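You operate a simulated robot arm through the tools that you are given. There is no shell and no other tool.

The job below is to be done with a simulated two-armed robot. You get a single attempt, and the scene is never put back.

JOB
Stop feeder, then mill, then blower; turn the mode switch to Off.

The check looks at the end state, three seconds after you hand in, the way a careful person would. Anything else that was tipped, shoved, dropped, spilled or broken makes it a failure.

ROBOT AND FRAMES
Two 7-joint arms with fingered hands on one trunk that stands fixed in place. Base frame: the origin is at the foot of the trunk, x ahead of it, y to its left, z up. Units: m, degrees, N and s.
The left shoulder is at [0.021, 0.173, 1.581], the right one opposite. With the tool pointing down near the work surface each hand reaches from about 0.34 to 0.74 m from the base axis, measured 20 degrees to its own side. Payload 3.5 kg a hand.
Tool frame (each hand has its own): the origin (TCP) lies between the finger pads and is the grasp point; the fingertips stand 0.03 m ahead of it; z points along the fingers, y is the line along which they close. The gripper opens to 0.104 m; its body begins 0.035 m behind the TCP. The gripper is a hand of 3 fingers: y runs from the thumb to the fingers, the wrist lies at [-0.015, -0.104, -0.178] in the tool frame.
Orientation is that of the tool frame in the base frame, as a unit quaternion [w, x, y, z]. With the fingers straight down and the wrist toward the robot, the tool's x, y and z point along [0, 1, 0], [1, 0, 0] and [0, 0, -1] of the base frame.

CONTROLS
- The arms move only by the tool play_rows. It takes "left_plan", "right_plan" or both (then of equal length, played together; a hand with none holds still); each is text: rows parted by semicolons, each of 6 numbers parted by spaces: the shift along the tool's x, y, z in m, then the turn, a rotation vector about the tool's x, y, z in rad. In form: dx dy dz wx wy wz; .... A call has 1 to 20 rows; each row shifts and turns the commanded pose from where the row before left it, along the tool's axes as they then stand. Each row takes 0.2 s and may step no farther than 0.05 m and 8.6 degrees from the row before; otherwise, the whole call is refused. Where a pose cannot be reached the arm comes as near as it can. A force on the tool above 50 N (or 10 N above the force at the start of the call, whichever is more), or a blocked arm, ends the call early, and 0.2 s more pass. In this call time passes only in rows, and 0.2 s behind the last. The reply holds the time, the measured pose of the TCP, the force on the tool along the base axes, the opening and the grip force, in the units named above and with some noise, with the torque about the TCP (base axes, N m) and any sound that the robot's microphone picked up.
- Cameras (640 x 400 px; columns grow to the right, rows downward): "scene" is now at [0.1032, 0.0013, 1.7799]; the picture's right is [0.02, -1.00, 0.00], its down [-0.34, -0.01, -0.94] and it looks along [0.94, 0.01, -0.34] (base axes); focal length 313 px, centre (320, 200). "left" rides on the left gripper at [-0.064, -0.094, -0.117] in its tool frame; the picture's right is [-0.72, -0.33, 0.61], its down [0.64, -0.65, 0.40] and it looks along [0.27, 0.68, 0.68] (tool axes); focal length 238 px, centre (320, 200). "right" rides on the right gripper at [0.064, -0.094, -0.117] in its tool frame; the picture's right is [-0.72, 0.33, -0.61], its down [-0.64, -0.65, 0.40] and it looks along [-0.27, 0.68, 0.68] (tool axes); focal length 238 px, centre (320, 200). There is no depth. A picture from a camera that has moved, and an enlarged one, comes with that camera's place and axes in the base frame and with its lens.
- capture(camera): a new picture of that camera. No time passes.
- move_column(by): moves the trunk up (or, below 0, down) by that many m; the arms and the scene camera ride with it, the base frame stays. It gives what a move gives, with no picture.
- move_fingers(index, middle, thumb_bend, thumb_turn, hand): sets how far each is bent, from 0 (flat) to 100 (curled in); at 30 the hand is open as for a grip, at 70 the pads meet at the TCP. One left out holds its place. A second passes; each finger stops where it meets its share of the squeeze, and holds until it gets a number again. It is the only way to open and close the hand. It gives what a move gives, with no picture; readings hold the bend of each and the force on the fingers (four entries, about 0 where the hand has none), thumb and palm. thumb_turn goes from beside the hand (0) to across from the fingers (100), as for a grip.
- pan_tilt(pan, tilt): turns the head with the scene camera to pan (to the left, within 86 degrees either way) and tilt (down, from -29 to 69), counted from straight ahead of the robot (the tilt from the chest, where the trunk bows). It gives what a move gives.
- close_up(camera, box): a new picture of the part [left, top, right, bottom] of that camera's present view, enlarged. No time passes.
- close_job(): hands the job in; it is judged then, once.

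Places have to be worked out from the pictures, the camera data and where the tool is seen. Open the grippers and draw the arms clear of the work before you hand the job in, unless the task says otherwise.

The tools are called as name(argument=value, ...) on one line, values as JSON. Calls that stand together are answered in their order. play_rows: Moves the arms, as the interface text tells. Its arguments: {"type":"object","properties":{"left_plan":{"type":"string"},"right_plan":{"type":"string"}},"required":[]} The other tools are called the same way: move_column (by) moves the trunk up or down; move_fingers (index, middle, thumb_bend, thumb_turn, hand) moves the fingers one by one; pan_tilt (pan, tilt) turns the head that bears the scene camera; capture (camera) takes a picture; close_up (camera, box) takes an enlarged picture of a part of a camera's view; close_job () hands the job in.

At the start:

```text
t: 0.0
left_tool_pos: [0.4498, 0.1355, 1.644]
left_orientation: [0.0, 0.707, 0.708, 0.0]
left_contact_force: [0.0, -0.2, -0.4]
left_moment: [-0.03, 0.04, -0.02]
left_finger_gap: 0.1035
left_grasp_force: 0.1
left_shape: jaw
left_bend: [30.0, 30.0, 30.0, 98.0]
left_finger forces: [0.0, 0.1, 0.0, 0.0, 0.1, 0.0]
right_tool_pos: [0.5137, -0.24, 1.6786]
right_orientation: [-0.001, 0.707, 0.707, 0.0]
right_contact_force: [0.6, 0.3, -0.3]
right_moment: [-0.03, 0.04, -0.01]
right_finger_gap: 0.1036
right_grasp_force: 0.0
right_shape: jaw
right_bend: [30.0, 30.0, 30.0, 98.0]
right_finger forces: [0.0, 0.0, 0.0, 0.0, 0.0, 0.0]
trunk travel left (down, up): [-0.675, 0.079]
head pan, tilt (commanded): [0.9, 19.7]
```

scene: 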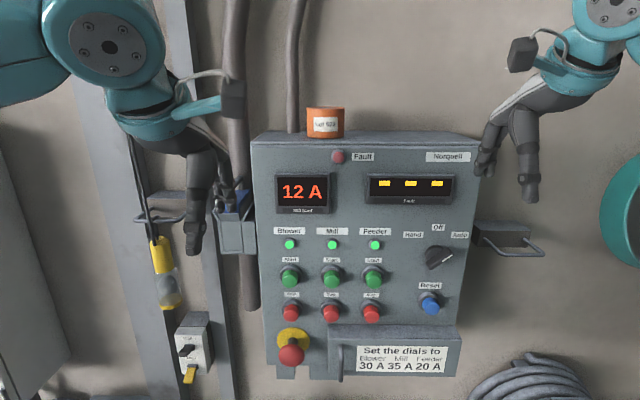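
right: 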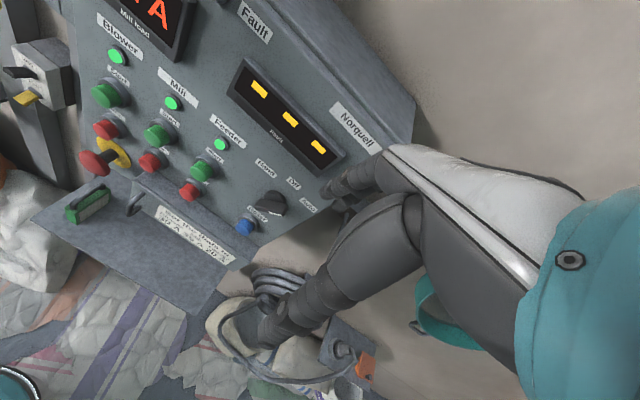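
left: 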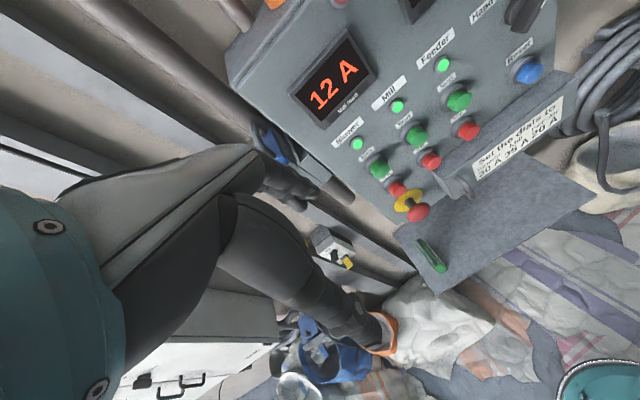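

I start by looking closely at the panel from the scene camera to read labels and judge geometry.

close_up(camera="scene", box=[250, 210, 490, 360])

close_up(camera="scene", box=[240, 120, 480, 270])

close_up(camera="scene", box=[390, 215, 480, 271])

close_up(camera="right", box=[60, 0, 380, 270])

close_up(camera="left", box=[290, 0, 580, 280])

```text
2.67 times, centred on (370, 285) of scene
camera zoom: at [0.1032, 0.0013, 1.7799], right [0.02, -1.0, 0.0], down [-0.34, -0.01, -0.94], along [0.94, 0.01, -0.34], focal length 834 px, centre (187, -27)
```

zoom: 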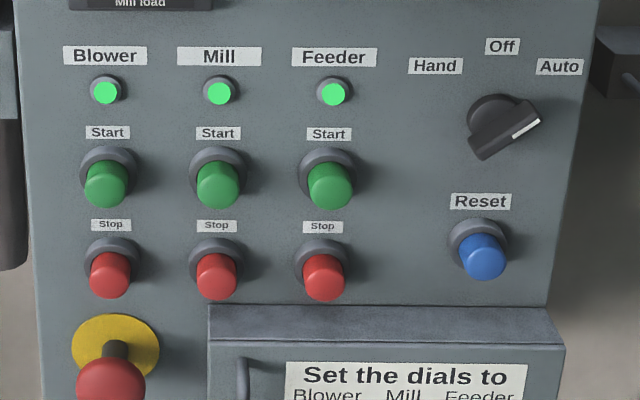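

```text
2.67 times, centred on (360, 195) of scene
camera zoom: at [0.1032, 0.0013, 1.7799], right [0.02, -1.0, 0.0], down [-0.34, -0.01, -0.94], along [0.94, 0.01, -0.34], focal length 834 px, centre (213, 213)
```

zoom: 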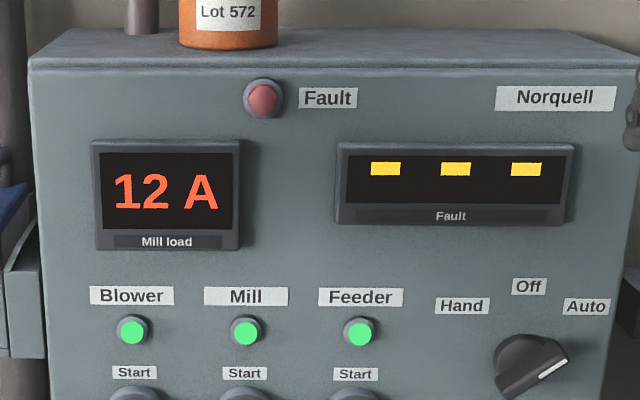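

```text
7.11 times, centred on (435, 243) of scene
camera zoom: at [0.1032, 0.0013, 1.7799], right [0.02, -1.0, 0.0], down [-0.34, -0.01, -0.94], along [0.94, 0.01, -0.34], focal length 2223 px, centre (-498, -106)
```

zoom: 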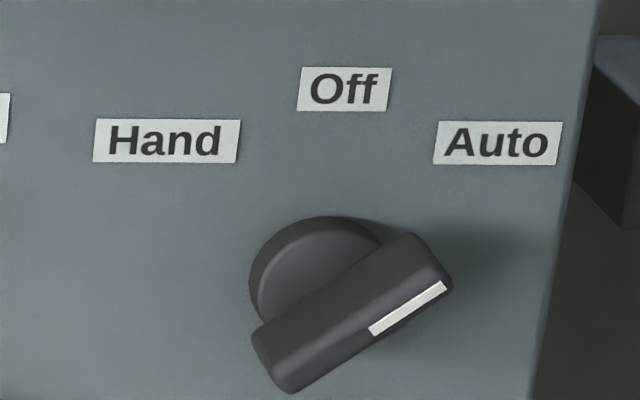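

```text
1.48 times, centred on (220, 135) of right
camera zoom: at [0.4198, -0.1775, 1.797], right [0.33, -0.72, 0.61], down [-0.65, -0.64, -0.4], along [0.68, -0.27, -0.68], focal length 353 px, centre (468, 296)
```

zoom: 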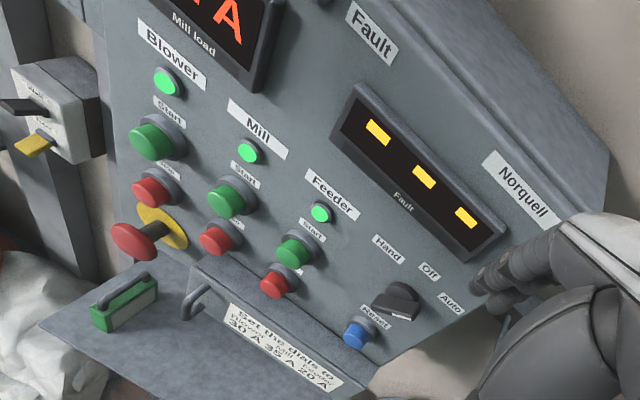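

```text
1.43 times, centred on (435, 140) of left
camera zoom: at [0.3549, 0.073, 1.7611], right [-0.33, -0.72, -0.61], down [-0.65, 0.64, -0.4], along [0.68, 0.27, -0.68], focal length 340 px, centre (156, 286)
```

zoom: 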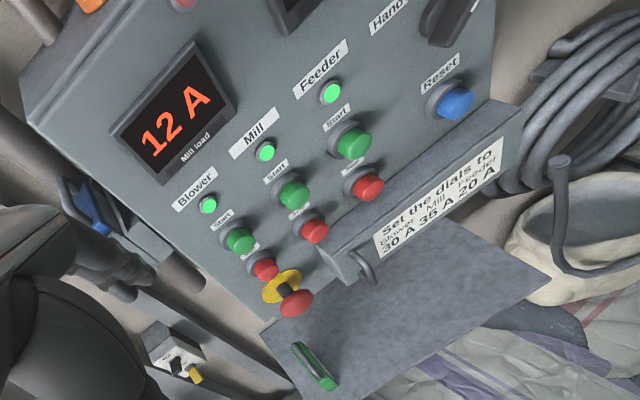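

The panel face works out near x≈0.70, perpendicular to x, with the stop buttons around z≈1.306 at y≈-0.105 (feeder), -0.015 (mill) and 0.075 (blower). The switch is near (-0.234, 1.447) in y and z. I first shape the right hand into a pointing index finger, far from everything, to see where its tip goes.

move_fingers(hand="right", index=30, middle=100, thumb_bend=100, thumb_turn=98)

pan_tilt(pan=-20, tilt=10)

capture(camera="right")

capture(camera="scene")

```text
t: 1.0
left_tool_pos: [0.449, 0.1366, 1.6444]
left_orientation: [0.0, 0.707, 0.707, 0.0]
left_contact_force: [-0.6, 0.7, 0.7]
left_moment: [0.03, -0.02, 0.0]
left_finger_gap: 0.1038
left_grasp_force: 0.0
left_shape: jaw
left_bend: [30.0, 30.0, 30.0, 98.0]
left_finger forces: [0.0, 0.0, 0.0, 0.0, 0.0, 0.0]
right_tool_pos: [0.5124, -0.239, 1.6794]
right_orientation: [0.0, 0.708, 0.706, -0.001]
right_contact_force: [0.8, -0.6, 0.4]
right_moment: [-0.01, 0.0, -0.02]
right_finger_gap: 0.0267
right_grasp_force: 0.0
right_shape: fingers
right_bend: [29.0, 100.0, 98.0, 100.0]
right_finger forces: [0.0, 0.0, 0.0, 0.0, 0.0, 0.0]
trunk travel left (down, up): [-0.675, 0.079]
head pan, tilt (commanded): [0.9, 19.7]
```

```text
t: 1.8
left_tool_pos: [0.4488, 0.1361, 1.6441]
left_orientation: [0.0, 0.707, 0.708, 0.0]
left_contact_force: [0.2, 0.4, 0.6]
left_moment: [-0.02, 0.06, -0.01]
left_finger_gap: 0.1038
left_grasp_force: 0.0
left_shape: jaw
left_bend: [30.0, 30.0, 30.0, 98.0]
left_finger forces: [0.1, 0.1, 0.1, 0.0, 0.0, 0.0]
right_tool_pos: [0.5124, -0.24, 1.6795]
right_orientation: [0.0, 0.708, 0.706, 0.0]
right_contact_force: [-0.1, -0.3, -0.1]
right_moment: [-0.04, -0.01, 0.01]
right_finger_gap: 0.0266
right_grasp_force: 0.1
right_shape: fingers
right_bend: [29.0, 100.0, 98.0, 100.0]
right_finger forces: [0.0, 0.0, 0.0, 0.0, 0.0, 0.0]
trunk travel left (down, up): [-0.675, 0.079]
head pan, tilt (commanded): [-20.0, 10.0]
```

```text
taken
camera right: at [0.4198, -0.1775, 1.797], right [0.33, -0.72, 0.61], down [-0.65, -0.64, -0.4], along [0.68, -0.27, -0.68], focal length 238 px, centre (320, 200)
```

right: 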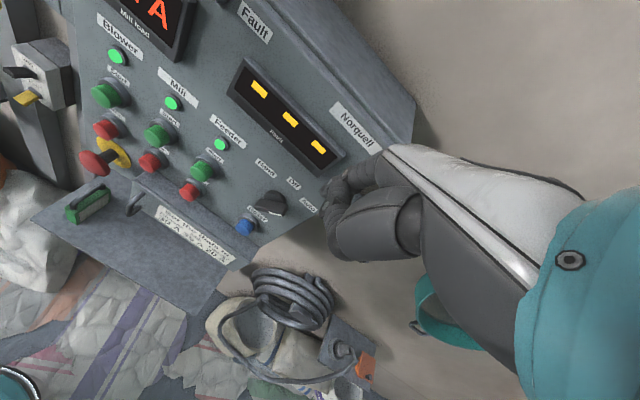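

```text
taken
camera scene: at [0.0974, -0.0318, 1.7956], right [-0.34, -0.94, 0.0], down [-0.16, 0.06, -0.98], along [0.93, -0.34, -0.17], focal length 313 px, centre (320, 200)
```

scene: 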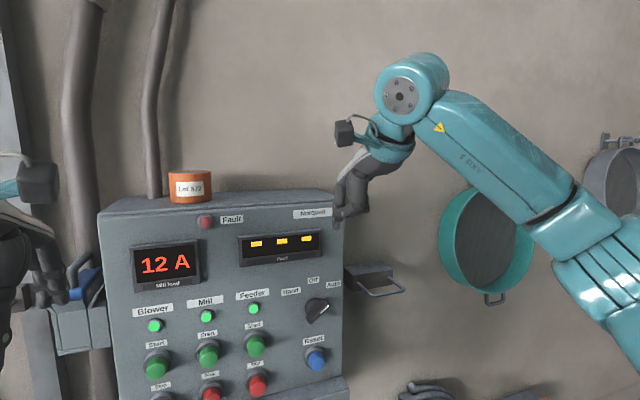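

I take enlarged views of the hand to understand its finger layout.

close_up(camera="scene", box=[310, 100, 430, 240])

close_up(camera="right", box=[300, 120, 500, 280])

```text
2.86 times, centred on (370, 170) of scene
camera zoom: at [0.0974, -0.0318, 1.7956], right [-0.34, -0.94, 0.0], down [-0.16, 0.06, -0.98], along [0.93, -0.34, -0.17], focal length 893 px, centre (177, 286)
```

zoom: 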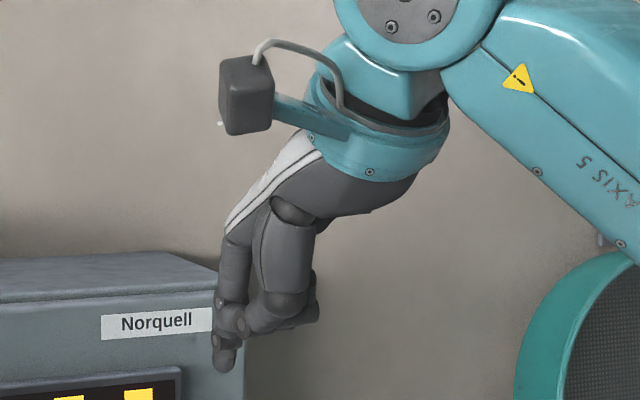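

```text
2.50 times, centred on (400, 200) of right
camera zoom: at [0.4198, -0.1775, 1.797], right [0.33, -0.72, 0.61], down [-0.65, -0.64, -0.4], along [0.68, -0.27, -0.68], focal length 596 px, centre (120, 200)
```

zoom: 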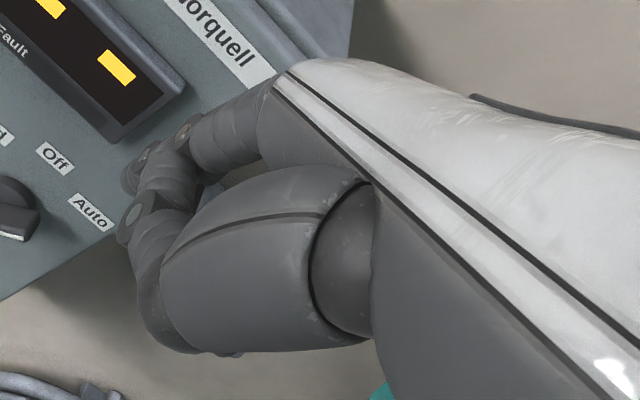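

The index tip at bend 30 sits near the TCP's front, so a closed pinch (bend 70) puts a compact tip right on the tool axis. I close the right hand that way, then turn it in place so the fingers point forward with the wrist to the right.

move_fingers(hand="right", index=70, middle=70, thumb_bend=70, thumb_turn=98)

play_rows(right_plan="0 0 0 -0.0806 -0.0806 -0.0806; 0 0 0 -0.0806 -0.0806 -0.0806; 0 0 0 -0.0806 -0.0806 -0.0806; 0 0 0 -0.0806 -0.0806 -0.0806; 0 0 0 -0.0806 -0.0806 -0.0806; 0 0 0 -0.0806 -0.0806 -0.0806; 0 0 0 -0.0806 -0.0806 -0.0806; 0 0 0 -0.0806 -0.0806 -0.0806; 0 0 0 -0.0806 -0.0806 -0.0806; 0 0 0 -0.0806 -0.0806 -0.0806; 0 0 0 -0.0806 -0.0806 -0.0806; 0 0 0 -0.0806 -0.0806 -0.0806; 0 0 0 -0.0806 -0.0806 -0.0806; 0 0 0 -0.0806 -0.0806 -0.0806; 0 0 0 -0.0808 -0.0808 -0.0808")

capture(camera="scene")

capture(camera="right")

```text
t: 2.8
left_tool_pos: [0.4492, 0.1362, 1.643]
left_orientation: [0.0, 0.707, 0.707, 0.0]
left_contact_force: [0.4, -0.6, -0.9]
left_moment: [-0.01, 0.02, 0.0]
left_finger_gap: 0.1036
left_grasp_force: 0.0
left_shape: jaw
left_bend: [30.0, 30.0, 30.0, 98.0]
left_finger forces: [0.0, 0.0, 0.0, 0.0, 0.1, 0.0]
right_tool_pos: [0.5138, -0.2403, 1.6794]
right_orientation: [0.001, 0.708, 0.706, 0.0]
right_contact_force: [-0.5, -0.5, 0.5]
right_moment: [0.01, 0.03, -0.02]
right_finger_gap: 0.0005
right_grasp_force: 0.1
right_shape: fingers
right_bend: [70.0, 70.0, 70.0, 100.0]
right_finger forces: [0.1, 0.0, 0.0, 0.0, 0.1, 0.0]
trunk travel left (down, up): [-0.675, 0.079]
head pan, tilt (commanded): [-20.0, 10.0]
```

```text
t: 6.0
left_tool_pos: [0.4498, 0.1358, 1.6439]
left_orientation: [0.0, 0.707, 0.707, 0.0]
left_contact_force: [-0.1, -0.6, 0.6]
left_moment: [0.01, 0.01, 0.0]
left_finger_gap: 0.1035
left_grasp_force: 0.1
left_shape: jaw
left_bend: [30.0, 30.0, 30.0, 98.0]
left_finger forces: [0.1, 0.0, 0.0, 0.0, 0.0, 0.0]
right_tool_pos: [0.5133, -0.2401, 1.6842]
right_orientation: [0.706, -0.001, 0.708, -0.001]
right_contact_force: [0.4, 0.6, -0.3]
right_moment: [0.0, -0.01, 0.0]
right_finger_gap: 0.001
right_grasp_force: 0.2
right_shape: fingers
right_bend: [70.0, 70.0, 70.0, 100.0]
right_finger forces: [0.0, 0.1, 0.1, 0.0, 0.1, 0.1]
right hand out of reach, approached as far as the arm can: row 15
trunk travel left (down, up): [-0.675, 0.079]
head pan, tilt (commanded): [-20.0, 10.0]
```

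```text
taken
camera scene: at [0.0974, -0.0321, 1.7957], right [-0.34, -0.94, 0.0], down [-0.16, 0.06, -0.98], along [0.93, -0.34, -0.17], focal length 313 px, centre (320, 200)
```

scene: 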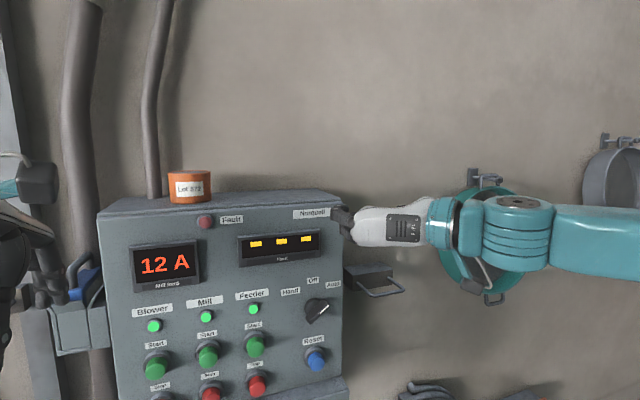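

```text
taken
camera right: at [0.3963, -0.3357, 1.6229], right [-0.61, 0.33, 0.72], down [0.41, -0.65, 0.64], along [0.68, 0.68, 0.26], focal length 238 px, centre (320, 200)
```

right: 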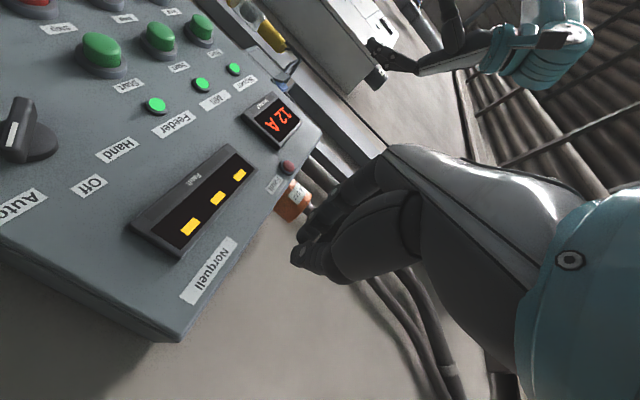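

The hand now points forward (tool z = +x) with the wrist to the right. I lower it to a stand-off point in front of the feeder stop button and aim the head there.

play_rows(right_plan="0.0375 0.0135 0.004 0 0 0; 0.0375 0.0135 0.004 0 0 0; 0.0375 0.0135 0.004 0 0 0; 0.0375 0.0135 0.004 0 0 0; 0.0375 0.0135 0.004 0 0 0; 0.0375 0.0135 0.004 0 0 0; 0.0375 0.0135 0.004 0 0 0; 0.0375 0.0135 0.004 0 0 0; 0.0375 0.0135 0.004 0 0 0; 0.0375 0.0135 0.004 0 0 0")

pan_tilt(pan=-5, tilt=28)

capture(camera="scene")

capture(camera="right")

capture(camera="left")

```text
t: 8.2
left_tool_pos: [0.4497, 0.1354, 1.6427]
left_orientation: [0.001, 0.707, 0.707, 0.0]
left_contact_force: [-0.8, -0.1, 0.3]
left_moment: [0.0, -0.02, -0.03]
left_finger_gap: 0.1034
left_grasp_force: 0.0
left_shape: jaw
left_bend: [30.0, 30.0, 30.0, 98.0]
left_finger forces: [0.0, 0.0, 0.0, 0.0, 0.0, 0.1]
right_tool_pos: [0.5026, -0.1958, 1.6767]
right_orientation: [0.706, 0.0, 0.709, 0.0]
right_contact_force: [0.2, -0.1, 0.6]
right_moment: [0.0, 0.03, 0.03]
right_finger_gap: 0.0008
right_grasp_force: 0.1
right_shape: fingers
right_bend: [70.0, 70.0, 70.0, 100.0]
right_finger forces: [0.0, 0.1, 0.1, 0.1, 0.0, 0.0]
right hand out of reach, approached as far as the arm can: row 1, 2, 3, 4, 5, 6, 7, 8, 9, 10
trunk travel left (down, up): [-0.675, 0.079]
head pan, tilt (commanded): [-20.0, 10.0]
```

```text
t: 9.1
left_tool_pos: [0.4484, 0.1361, 1.6437]
left_orientation: [0.0, 0.707, 0.707, 0.0]
left_contact_force: [0.7, 0.4, 0.2]
left_moment: [-0.01, 0.02, -0.01]
left_finger_gap: 0.1035
left_grasp_force: 0.0
left_shape: jaw
left_bend: [30.0, 30.0, 30.0, 98.0]
left_finger forces: [0.0, 0.1, 0.0, 0.0, 0.0, 0.0]
right_tool_pos: [0.5021, -0.1961, 1.6776]
right_orientation: [0.705, 0.0, 0.709, 0.0]
right_contact_force: [0.5, -0.8, 0.0]
right_moment: [0.0, -0.01, 0.01]
right_finger_gap: 0.0007
right_grasp_force: 0.1
right_shape: fingers
right_bend: [70.0, 70.0, 70.0, 100.0]
right_finger forces: [0.0, 0.0, 0.0, 0.0, 0.0, 0.0]
trunk travel left (down, up): [-0.675, 0.079]
head pan, tilt (commanded): [-5.0, 28.0]
```

```text
taken
camera scene: at [0.1009, -0.0082, 1.7666], right [-0.09, -1.0, 0.0], down [-0.47, 0.04, -0.88], along [0.88, -0.08, -0.47], focal length 313 px, centre (320, 200)
```

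scene: 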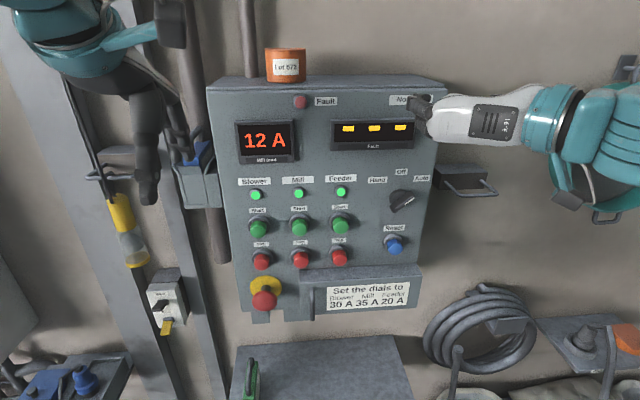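

```text
taken
camera right: at [0.3862, -0.2918, 1.6149], right [-0.61, 0.33, 0.72], down [0.41, -0.65, 0.64], along [0.68, 0.68, 0.26], focal length 238 px, centre (320, 200)
```

right: 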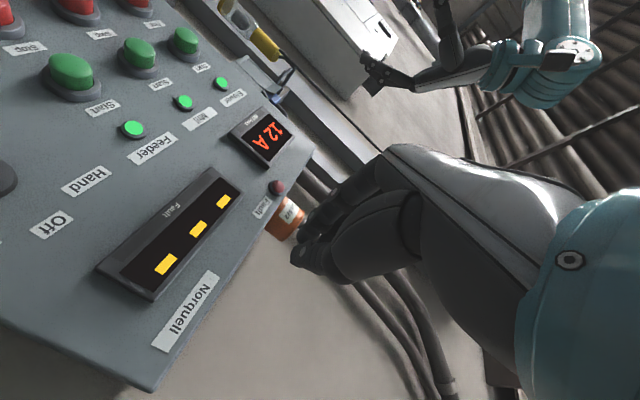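

```text
taken
camera left: at [0.3548, 0.073, 1.7611], right [-0.33, -0.72, -0.61], down [-0.65, 0.64, -0.4], along [0.68, 0.27, -0.68], focal length 238 px, centre (320, 200)
```

left: 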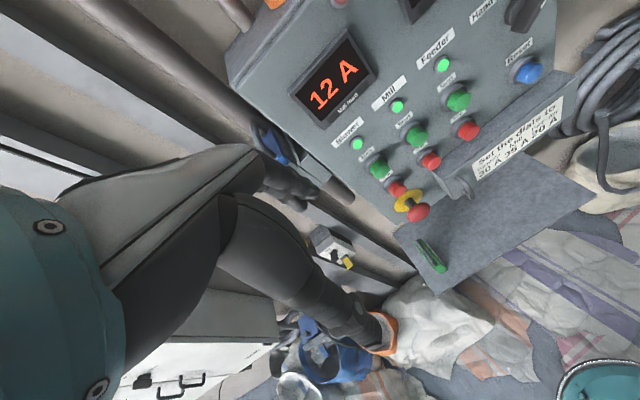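

The arm hit a joint limit in this roll: the hand stayed near z≈1.68. I probe with a tiny row to see where the commanded pose now stands.

play_rows(right_plan="0 0 -0.005 0 0 0")

```text
t: 9.4
left_tool_pos: [0.4484, 0.1369, 1.6457]
left_orientation: [0.0, 0.707, 0.708, 0.0]
left_contact_force: [0.2, -0.1, 0.3]
left_moment: [0.0, 0.01, 0.01]
left_finger_gap: 0.1038
left_grasp_force: 0.1
left_shape: jaw
left_bend: [30.0, 30.0, 30.0, 98.0]
left_finger forces: [0.0, 0.1, 0.0, 0.1, 0.0, 0.1]
right_tool_pos: [0.4983, -0.1967, 1.6787]
right_orientation: [0.706, 0.001, 0.709, 0.0]
right_contact_force: [-0.8, 0.1, 0.0]
right_moment: [-0.01, 0.01, -0.01]
right_finger_gap: 0.0006
right_grasp_force: 0.0
right_shape: fingers
right_bend: [70.0, 70.0, 70.0, 100.0]
right_finger forces: [0.0, 0.1, 0.1, 0.0, 0.1, 0.0]
trunk travel left (down, up): [-0.675, 0.079]
head pan, tilt (commanded): [-5.0, 28.0]
```

The command restarts from the measured pose, so nothing is wound up. I now roll the hand back about its own axis toward palm-down (the natural side for the right wrist), creeping slightly forward.

play_rows(right_plan="0 0 0.004 0 0 0.1428; 0 0 0.004 0 0 0.1428; 0 0 0.004 0 0 0.1428; 0 0 0.004 0 0 0.1428; 0 0 0.004 0 0 0.1428; 0 0 0.004 0 0 0.1428; 0 0 0.004 0 0 0.1428; 0 0 0.004 0 0 0.1428; 0 0 0.004 0 0 0.1428; 0 0 0.004 0 0 0.1428; 0 0 0.004 0 0 0.1428")

capture(camera="scene")

```text
t: 11.8
left_tool_pos: [0.4488, 0.1367, 1.6433]
left_orientation: [0.0, 0.707, 0.707, -0.002]
left_contact_force: [-0.9, -0.5, 0.4]
left_moment: [0.03, 0.01, 0.02]
left_finger_gap: 0.1033
left_grasp_force: 0.0
left_shape: jaw
left_bend: [30.0, 30.0, 30.0, 98.0]
left_finger forces: [0.0, 0.1, 0.0, 0.1, 0.0, 0.0]
right_tool_pos: [0.5117, -0.321, 1.7527]
right_orientation: [0.497, 0.497, 0.505, 0.502]
right_contact_force: [-0.2, -0.3, -0.9]
right_moment: [0.01, 0.02, -0.01]
right_finger_gap: 0.0006
right_grasp_force: 0.1
right_shape: fingers
right_bend: [70.0, 70.0, 70.0, 100.0]
right_finger forces: [0.0, 0.0, 0.0, 0.0, 0.0, 0.1]
right hand out of reach, approached as far as the arm can: row 1, 2, 3, 4, 5, 6, 7, 8, 9, 10, 11
trunk travel left (down, up): [-0.675, 0.079]
head pan, tilt (commanded): [-5.0, 28.0]
```

```text
taken
camera scene: at [0.1011, -0.0077, 1.7665], right [-0.09, -1.0, 0.0], down [-0.47, 0.04, -0.88], along [0.88, -0.08, -0.47], focal length 313 px, centre (320, 200)
```

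scene: 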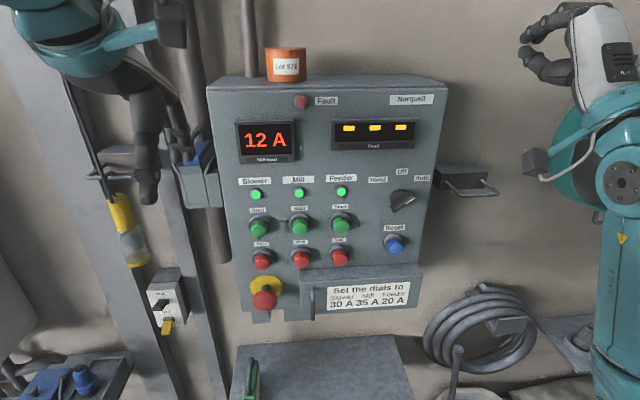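

The hand is now forward-pointing, palm down, but was carried up and outward. I pitch the fingers 30° down (a natural flat-hand pose) and bring it down toward the feeder stop stand-off.

play_rows(right_plan="0 0 0 0.131 0 0; 0 0 0 0.131 0 0; 0 0 0 0.131 0 0; 0 0 0 0.131 0 0; 0.018 -0.0292 0.0215 0 0 0; 0.018 -0.0292 0.0215 0 0 0; 0.018 -0.0292 0.0215 0 0 0; 0.018 -0.0292 0.0215 0 0 0; 0.018 -0.0292 0.0215 0 0 0; 0.018 -0.0292 0.0215 0 0 0")

capture(camera="scene")

```text
t: 14.1
left_tool_pos: [0.4487, 0.1364, 1.6447]
left_orientation: [0.0, 0.707, 0.707, -0.001]
left_contact_force: [0.4, -0.4, 0.0]
left_moment: [0.0, -0.02, 0.0]
left_finger_gap: 0.1036
left_grasp_force: 0.1
left_shape: jaw
left_bend: [30.0, 30.0, 30.0, 98.0]
left_finger forces: [0.1, 0.0, 0.0, 0.1, 0.1, 0.0]
right_tool_pos: [0.519, -0.2826, 1.6805]
right_orientation: [0.353, 0.613, 0.612, 0.353]
right_contact_force: [-0.7, 0.2, -0.6]
right_moment: [0.02, -0.01, -0.02]
right_finger_gap: 0.0007
right_grasp_force: 0.1
right_shape: fingers
right_bend: [70.0, 70.0, 70.0, 100.0]
right_finger forces: [0.1, 0.0, 0.1, 0.0, 0.0, 0.0]
right hand out of reach, approached as far as the arm can: row 7, 8, 9, 10
trunk travel left (down, up): [-0.675, 0.079]
head pan, tilt (commanded): [-5.0, 28.0]
```

```text
taken
camera scene: at [0.1008, -0.0082, 1.7665], right [-0.09, -1.0, 0.0], down [-0.47, 0.04, -0.88], along [0.88, -0.08, -0.47], focal length 313 px, centre (320, 200)
```

scene: 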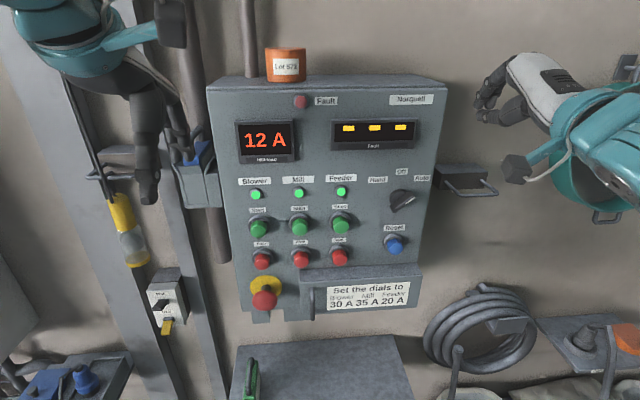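

Again the arm bottoms out near z≈1.68 (about 0.1 m above the shoulder), so the trunk should carry the height instead. The hands ride with it; I lower the trunk in steps, checking clearance.

move_column(by=-0.18)

capture(camera="scene")

capture(camera="left")

capture(camera="right")

```text
t: 16.1
left_tool_pos: [0.4491, 0.1365, 1.4637]
left_orientation: [0.001, 0.707, 0.707, 0.0]
left_contact_force: [0.5, -1.2, 0.5]
left_moment: [0.0, -0.01, 0.01]
left_finger_gap: 0.1034
left_grasp_force: 0.0
left_shape: jaw
left_bend: [30.0, 30.0, 30.0, 98.0]
left_finger forces: [0.0, 0.1, 0.1, 0.1, 0.0, 0.0]
right_tool_pos: [0.5201, -0.2829, 1.4999]
right_orientation: [0.354, 0.612, 0.612, 0.353]
right_contact_force: [-0.1, 0.7, 0.1]
right_moment: [0.01, 0.01, -0.01]
right_finger_gap: 0.0008
right_grasp_force: 0.0
right_shape: fingers
right_bend: [70.0, 70.0, 70.0, 100.0]
right_finger forces: [0.1, 0.1, 0.0, 0.0, 0.1, 0.0]
trunk travel left (down, up): [-0.495, 0.259]
head pan, tilt (commanded): [-5.0, 28.0]
```

```text
taken
camera scene: at [0.1113, -0.0081, 1.5863], right [-0.09, -1.0, 0.0], down [-0.47, 0.04, -0.88], along [0.88, -0.08, -0.47], focal length 313 px, centre (320, 200)
```

scene: 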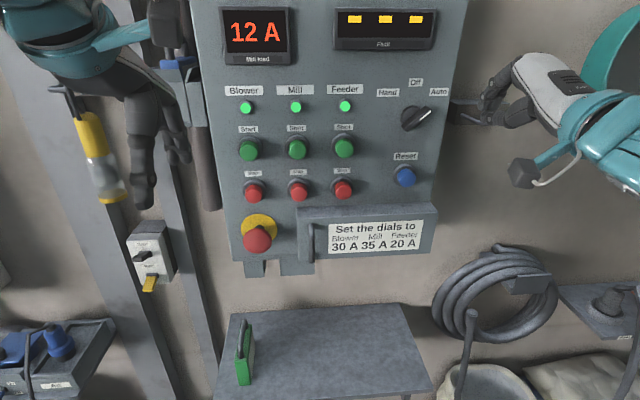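

```text
taken
camera left: at [0.3548, 0.0732, 1.5814], right [-0.33, -0.72, -0.61], down [-0.65, 0.64, -0.41], along [0.68, 0.27, -0.68], focal length 238 px, centre (320, 200)
```

left: 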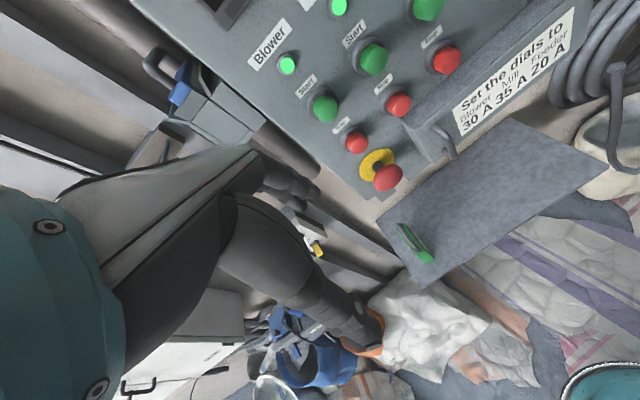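

```text
taken
camera right: at [0.3717, -0.2208, 1.4783], right [-0.37, -0.72, 0.59], down [0.02, -0.64, -0.77], along [0.93, -0.27, 0.25], focal length 238 px, centre (320, 200)
```

right: 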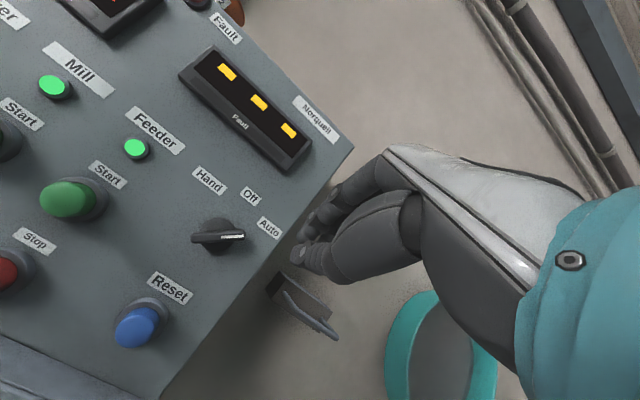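

Everything is clear so far (shelf is near z≈0.9, well below both hands). I lower the trunk by the same amount again.

move_column(by=-0.18)

pan_tilt(pan=-5, tilt=8)

capture(camera="scene")

capture(camera="left")

capture(camera="right")

```text
t: 18.1
left_tool_pos: [0.4488, 0.1354, 1.2847]
left_orientation: [0.001, 0.707, 0.708, 0.0]
left_contact_force: [-0.4, -0.7, 0.0]
left_moment: [0.01, 0.02, -0.03]
left_finger_gap: 0.1034
left_grasp_force: 0.0
left_shape: jaw
left_bend: [30.0, 30.0, 30.0, 98.0]
left_finger forces: [0.1, 0.1, 0.1, 0.0, 0.1, 0.0]
right_tool_pos: [0.5201, -0.2827, 1.3215]
right_orientation: [0.353, 0.611, 0.613, 0.355]
right_contact_force: [-0.6, -0.3, -0.1]
right_moment: [0.0, 0.01, -0.01]
right_finger_gap: 0.0007
right_grasp_force: 0.1
right_shape: fingers
right_bend: [70.0, 70.0, 70.0, 100.0]
right_finger forces: [0.1, 0.0, 0.0, 0.0, 0.1, 0.1]
trunk travel left (down, up): [-0.315, 0.439]
head pan, tilt (commanded): [-5.0, 28.0]
```

```text
t: 18.9
left_tool_pos: [0.4487, 0.1368, 1.2829]
left_orientation: [0.0, 0.707, 0.707, 0.001]
left_contact_force: [-0.4, -0.1, -0.6]
left_moment: [-0.03, -0.04, 0.01]
left_finger_gap: 0.1037
left_grasp_force: 0.0
left_shape: jaw
left_bend: [30.0, 30.0, 30.0, 98.0]
left_finger forces: [0.1, 0.1, 0.1, 0.0, 0.0, 0.0]
right_tool_pos: [0.5194, -0.2839, 1.3211]
right_orientation: [0.354, 0.612, 0.612, 0.353]
right_contact_force: [-0.6, 0.7, -0.1]
right_moment: [0.02, -0.03, 0.02]
right_finger_gap: 0.0006
right_grasp_force: 0.1
right_shape: fingers
right_bend: [70.0, 70.0, 70.0, 100.0]
right_finger forces: [0.0, 0.0, 0.0, 0.0, 0.0, 0.0]
trunk travel left (down, up): [-0.315, 0.439]
head pan, tilt (commanded): [-5.0, 8.0]
```

```text
taken
camera scene: at [0.1553, -0.0082, 1.437], right [-0.09, -1.0, 0.0], down [-0.14, 0.01, -0.99], along [0.99, -0.09, -0.14], focal length 313 px, centre (320, 200)
```

scene: 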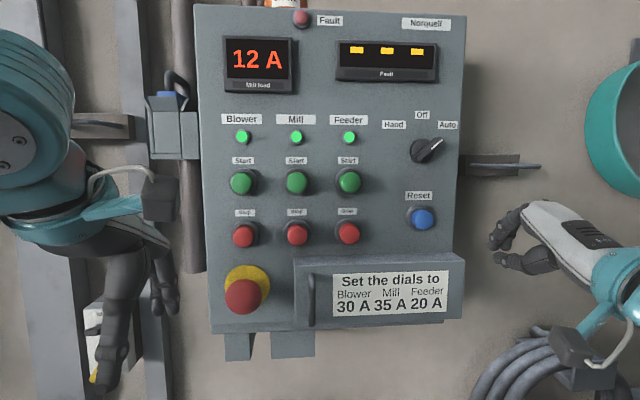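

```text
taken
camera left: at [0.3549, 0.0731, 1.4011], right [-0.33, -0.72, -0.61], down [-0.65, 0.64, -0.4], along [0.68, 0.27, -0.68], focal length 238 px, centre (320, 200)
```

left: 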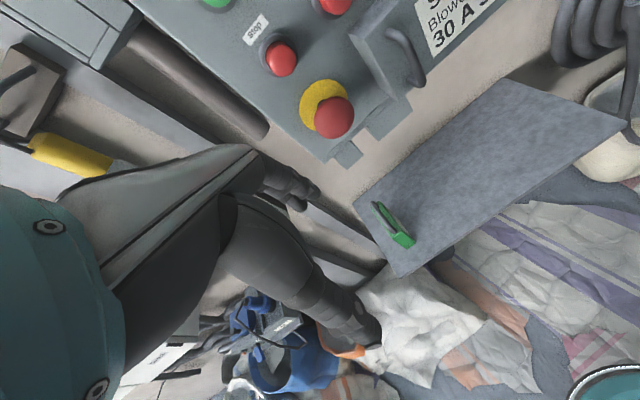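

```text
taken
camera right: at [0.3718, -0.2209, 1.2981], right [-0.37, -0.72, 0.59], down [0.02, -0.64, -0.77], along [0.93, -0.27, 0.25], focal length 238 px, centre (320, 200)
```

right: 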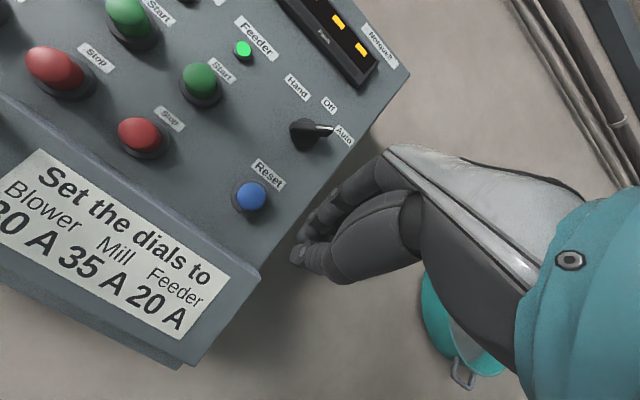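

The panel now sits level with the camera; the feeder stop's face triangulates to about (0.674, -0.104, 1.306). I zoom in on the hand to see where the pinch tip really is.

close_up(camera="scene", box=[450, 180, 610, 300])

close_up(camera="right", box=[240, 120, 440, 300])

close_up(camera="scene", box=[210, 110, 470, 320])

```text
3.33 times, centred on (530, 240) of scene
camera zoom: at [0.1553, -0.0082, 1.437], right [-0.09, -1.0, 0.0], down [-0.14, 0.01, -0.99], along [0.99, -0.09, -0.14], focal length 1042 px, centre (-380, 67)
```

zoom: 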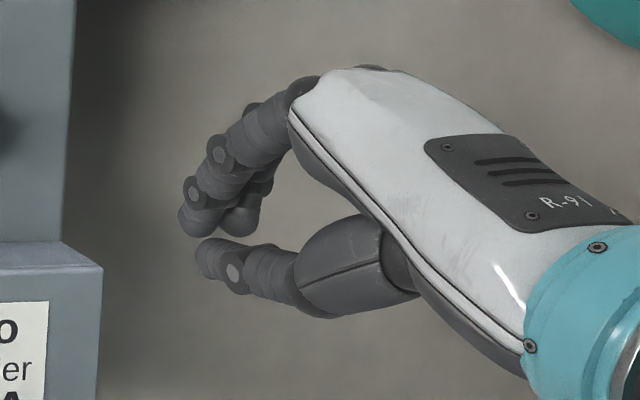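

```text
2.22 times, centred on (340, 210) of right
camera zoom: at [0.3718, -0.2209, 1.2981], right [-0.37, -0.72, 0.59], down [0.02, -0.64, -0.77], along [0.93, -0.27, 0.25], focal length 530 px, centre (276, 178)
```

zoom: 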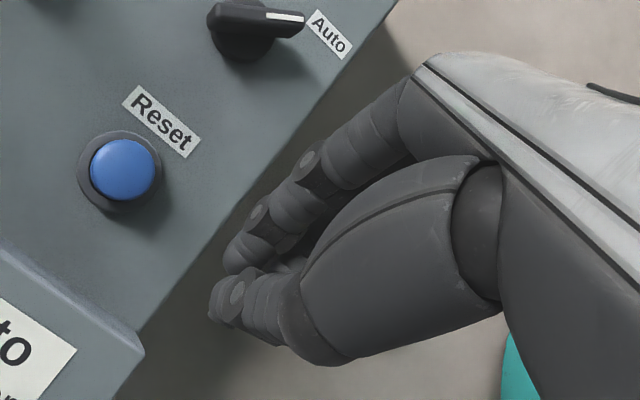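

```text
1.90 times, centred on (340, 215) of scene
camera zoom: at [0.1553, -0.0082, 1.437], right [-0.09, -1.0, 0.0], down [-0.14, 0.01, -0.99], along [0.99, -0.09, -0.14], focal length 596 px, centre (282, 171)
```

zoom: 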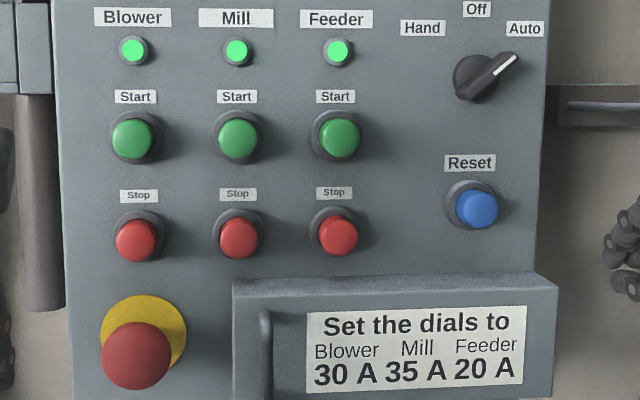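

The pinch tip is where expected, about 0.03 m ahead of the TCP along the tool axis. I move to a stand-off in front of the feeder stop, TCP about (0.585, -0.104, 1.313).

play_rows(right_plan="0.0225 0.0032 0.0076 0 0 0; 0.0225 0.0032 0.0076 0 0 0; 0.0225 0.0032 0.0076 0 0 0; 0.0225 0.0032 0.0076 0 0 0; 0.0225 0.0032 0.0076 0 0 0; 0.0225 0.0032 0.0076 0 0 0; 0.0225 0.0032 0.0076 0 0 0; 0.0225 0.0032 0.0076 0 0 0")

capture(camera="scene")

capture(camera="right")

```text
t: 20.7
left_tool_pos: [0.4493, 0.1373, 1.2838]
left_orientation: [0.001, 0.707, 0.707, -0.001]
left_contact_force: [0.9, 0.5, 0.4]
left_moment: [-0.02, 0.0, 0.0]
left_finger_gap: 0.1036
left_grasp_force: 0.0
left_shape: jaw
left_bend: [30.0, 30.0, 30.0, 98.0]
left_finger forces: [0.1, 0.0, 0.1, 0.0, 0.0, 0.0]
right_tool_pos: [0.5816, -0.1285, 1.3252]
right_orientation: [0.353, 0.612, 0.612, 0.354]
right_contact_force: [0.1, 0.4, 1.8]
right_moment: [-0.02, -0.01, -0.01]
right_finger_gap: 0.0006
right_grasp_force: 0.0
right_shape: fingers
right_bend: [70.0, 70.0, 70.0, 100.0]
right_finger forces: [0.0, 0.0, 0.0, 0.1, 0.0, 0.0]
right hand out of reach, approached as far as the arm can: row 2, 3, 4
trunk travel left (down, up): [-0.315, 0.439]
head pan, tilt (commanded): [-5.0, 8.0]
```

```text
taken
camera scene: at [0.1558, -0.0079, 1.4369], right [-0.09, -1.0, 0.0], down [-0.14, 0.01, -0.99], along [0.99, -0.09, -0.14], focal length 313 px, centre (320, 200)
```

scene: 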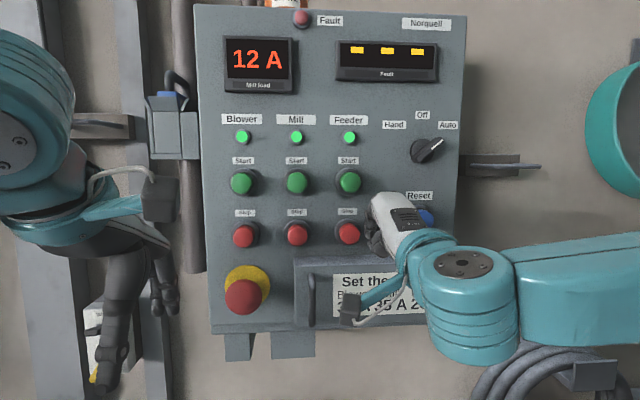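

```text
taken
camera right: at [0.4334, -0.0644, 1.3032], right [-0.37, -0.72, 0.59], down [0.02, -0.64, -0.77], along [0.93, -0.27, 0.25], focal length 238 px, centre (320, 200)
```

right: 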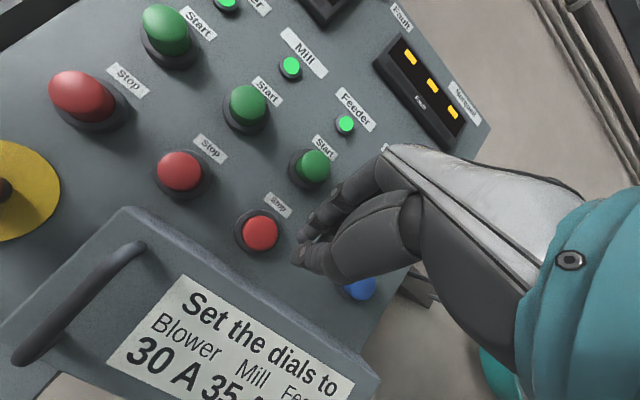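

The arm has found a good configuration and the button is right beside the fingertips. I centre on the feeder stop and then advance along +x, first most of the way.

play_rows(right_plan="0.0123 -0.0052 0.003 0 0 0; 0.0123 -0.0052 0.003 0 0 0; 0 0.005 0.00866 0 0 0; 0 0.005 0.00866 0 0 0; 0 0.005 0.00866 0 0 0")

close_up(camera="right", box=[160, 120, 400, 320])

close_up(camera="scene", box=[220, 110, 470, 320])

capture(camera="left")

```text
t: 21.9
left_tool_pos: [0.4491, 0.1354, 1.2835]
left_orientation: [0.001, 0.707, 0.707, 0.0]
left_contact_force: [-0.2, -0.7, -0.1]
left_moment: [-0.01, -0.02, 0.01]
left_finger_gap: 0.1035
left_grasp_force: 0.1
left_shape: jaw
left_bend: [30.0, 30.0, 30.0, 98.0]
left_finger forces: [0.1, 0.0, 0.0, 0.1, 0.0, 0.0]
right_tool_pos: [0.612, -0.1013, 1.3127]
right_orientation: [0.354, 0.611, 0.613, 0.354]
right_contact_force: [0.0, -0.4, 0.9]
right_moment: [-0.02, 0.0, 0.01]
right_finger_gap: 0.0006
right_grasp_force: 0.0
right_shape: fingers
right_bend: [70.0, 70.0, 70.0, 100.0]
right_finger forces: [0.1, 0.0, 0.0, 0.1, 0.1, 0.0]
trunk travel left (down, up): [-0.315, 0.439]
head pan, tilt (commanded): [-5.0, 8.0]
```

```text
2.00 times, centred on (280, 220) of right
camera zoom: at [0.464, -0.0393, 1.2912], right [-0.37, -0.72, 0.59], down [0.02, -0.64, -0.77], along [0.93, -0.27, 0.25], focal length 477 px, centre (400, 160)
```

zoom: 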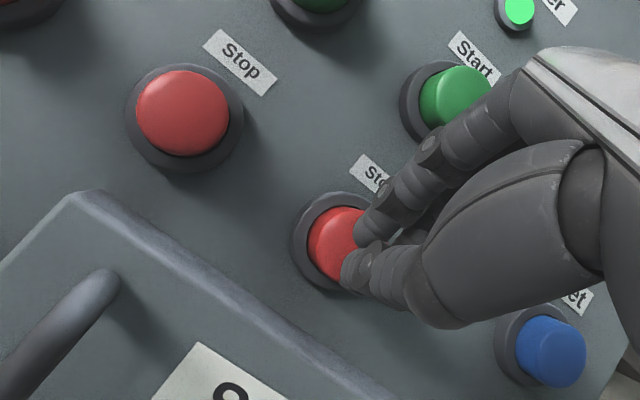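

```text
1.90 times, centred on (345, 215) of scene
camera zoom: at [0.1556, -0.0082, 1.437], right [-0.09, -1.0, 0.0], down [-0.14, 0.01, -0.99], along [0.99, -0.09, -0.14], focal length 596 px, centre (272, 171)
```

zoom: 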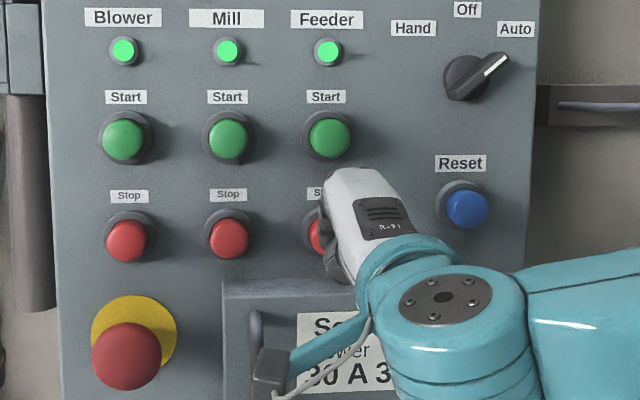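

```text
taken
camera left: at [0.3551, 0.0731, 1.401], right [-0.33, -0.72, -0.61], down [-0.65, 0.64, -0.4], along [0.68, 0.27, -0.68], focal length 238 px, centre (320, 200)
```

left: 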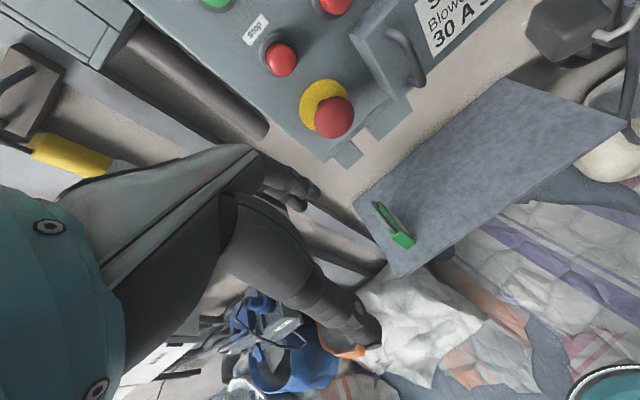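

Tips are about 3 cm short of the button face and well centred on it. I advance slowly and watch the force.

play_rows(right_plan="-0.001 0.002 0.003464 0 0 0; -0.001 0.002 0.003464 0 0 0; 0 0.002 0.003464 0 0 0; 0 0.002 0.003464 0 0 0; 0 0.002 0.003464 0 0 0; 0 0.002 0.003464 0 0 0")

close_up(camera="right", box=[160, 120, 400, 320])

```text
t: 23.3
left_tool_pos: [0.449, 0.136, 1.2842]
left_orientation: [0.001, 0.707, 0.707, 0.0]
left_contact_force: [-0.1, 0.0, -0.6]
left_moment: [-0.02, 0.0, 0.03]
left_finger_gap: 0.1036
left_grasp_force: 0.1
left_shape: jaw
left_bend: [30.0, 30.0, 30.0, 98.0]
left_finger forces: [0.0, 0.1, 0.0, 0.0, 0.0, 0.0]
right_tool_pos: [0.6336, -0.1037, 1.3131]
right_orientation: [0.354, 0.612, 0.612, 0.353]
right_contact_force: [-0.1, -0.9, 0.5]
right_moment: [0.0, 0.01, 0.0]
right_finger_gap: 0.0007
right_grasp_force: 0.1
right_shape: fingers
right_bend: [70.0, 70.0, 70.0, 100.0]
right_finger forces: [0.1, 0.1, 0.1, 0.1, 0.1, 0.0]
trunk travel left (down, up): [-0.315, 0.439]
head pan, tilt (commanded): [-5.0, 8.0]
```

```text
2.00 times, centred on (280, 220) of right
camera zoom: at [0.4866, -0.041, 1.2904], right [-0.37, -0.72, 0.59], down [0.02, -0.64, -0.77], along [0.93, -0.27, 0.25], focal length 477 px, centre (400, 160)
```

zoom: 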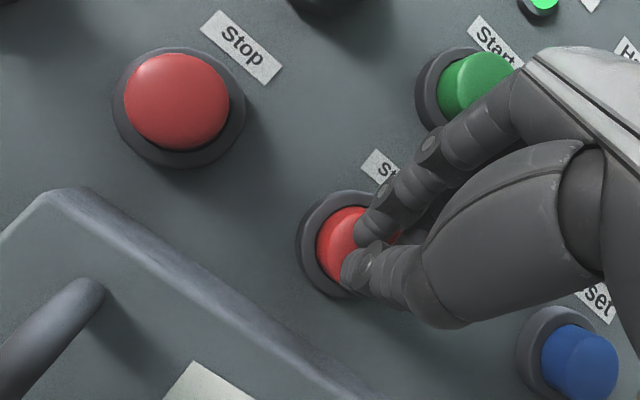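

No contact yet; I keep advancing in small steps.

play_rows(right_plan="0 0.0015 0.0026 0 0 0; 0 0.0015 0.0026 0 0 0; 0 0.0015 0.0026 0 0 0; 0 0.0015 0.0026 0 0 0")

close_up(camera="scene", box=[220, 30, 470, 260])

```text
t: 24.3
left_tool_pos: [0.4492, 0.1364, 1.2849]
left_orientation: [0.0, 0.707, 0.707, 0.0]
left_contact_force: [-0.4, 0.4, -0.5]
left_moment: [-0.02, 0.01, 0.0]
left_finger_gap: 0.1037
left_grasp_force: 0.0
left_shape: jaw
left_bend: [30.0, 30.0, 30.0, 98.0]
left_finger forces: [0.1, 0.0, 0.0, 0.0, 0.0, 0.1]
right_tool_pos: [0.6474, -0.1019, 1.3131]
right_orientation: [0.354, 0.612, 0.612, 0.354]
right_contact_force: [-5.1, -1.1, 1.6]
right_moment: [-0.01, 0.02, -0.04]
right_finger_gap: 0.0
right_grasp_force: 2.1
right_shape: fingers
right_bend: [70.0, 70.0, 70.0, 100.0]
right_finger forces: [2.9, 1.8, 0.0, 0.0, 0.0, 0.0]
trunk travel left (down, up): [-0.315, 0.439]
head pan, tilt (commanded): [-5.0, 8.0]
```

```text
1.74 times, centred on (345, 145) of scene
camera zoom: at [0.1544, -0.0084, 1.4371], right [-0.09, -1.0, 0.0], down [-0.14, 0.01, -0.99], along [0.99, -0.09, -0.14], focal length 544 px, centre (276, 296)
```

zoom: 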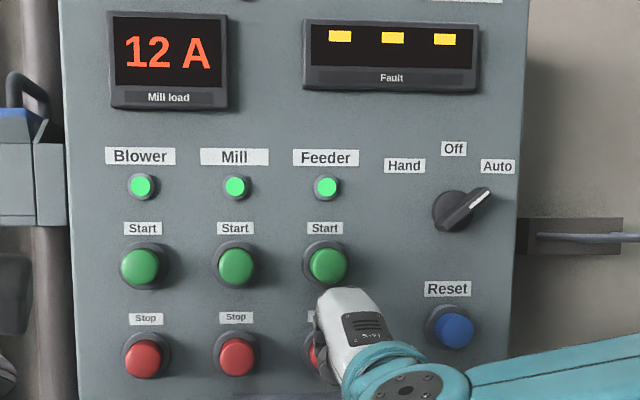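

Contact is felt: about 5 N on index and middle. The feeder lamp is still lit, so I press a little deeper.

play_rows(right_plan="0 0.0015 0.0026 0 0 0; 0 0.0015 0.0026 0 0 0")

close_up(camera="scene", box=[220, 30, 470, 260])

```text
t: 24.9
left_tool_pos: [0.4478, 0.1355, 1.2849]
left_orientation: [0.001, 0.707, 0.707, 0.001]
left_contact_force: [0.3, -0.4, -0.2]
left_moment: [-0.04, -0.02, -0.01]
left_finger_gap: 0.1035
left_grasp_force: 0.0
left_shape: jaw
left_bend: [30.0, 30.0, 30.0, 98.0]
left_finger forces: [0.1, 0.0, 0.0, 0.0, 0.0, 0.1]
right_tool_pos: [0.6515, -0.1028, 1.3148]
right_orientation: [0.354, 0.612, 0.612, 0.354]
right_contact_force: [-6.8, 0.7, 1.5]
right_moment: [-0.02, 0.01, -0.02]
right_finger_gap: 0.0
right_grasp_force: 3.3
right_shape: fingers
right_bend: [70.0, 70.0, 70.0, 100.0]
right_finger forces: [4.5, 2.3, 0.0, 0.0, 0.1, 0.1]
trunk travel left (down, up): [-0.315, 0.439]
head pan, tilt (commanded): [-5.0, 8.0]
heard: click
```

```text
1.74 times, centred on (345, 145) of scene
camera zoom: at [0.1538, -0.0082, 1.4372], right [-0.09, -1.0, 0.0], down [-0.14, 0.01, -0.99], along [0.99, -0.09, -0.14], focal length 544 px, centre (276, 296)
```

zoom: 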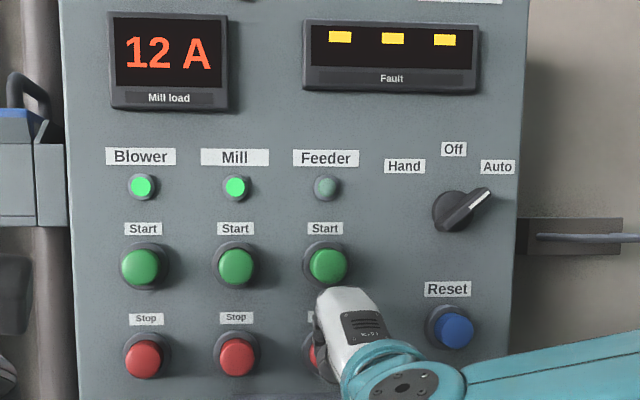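

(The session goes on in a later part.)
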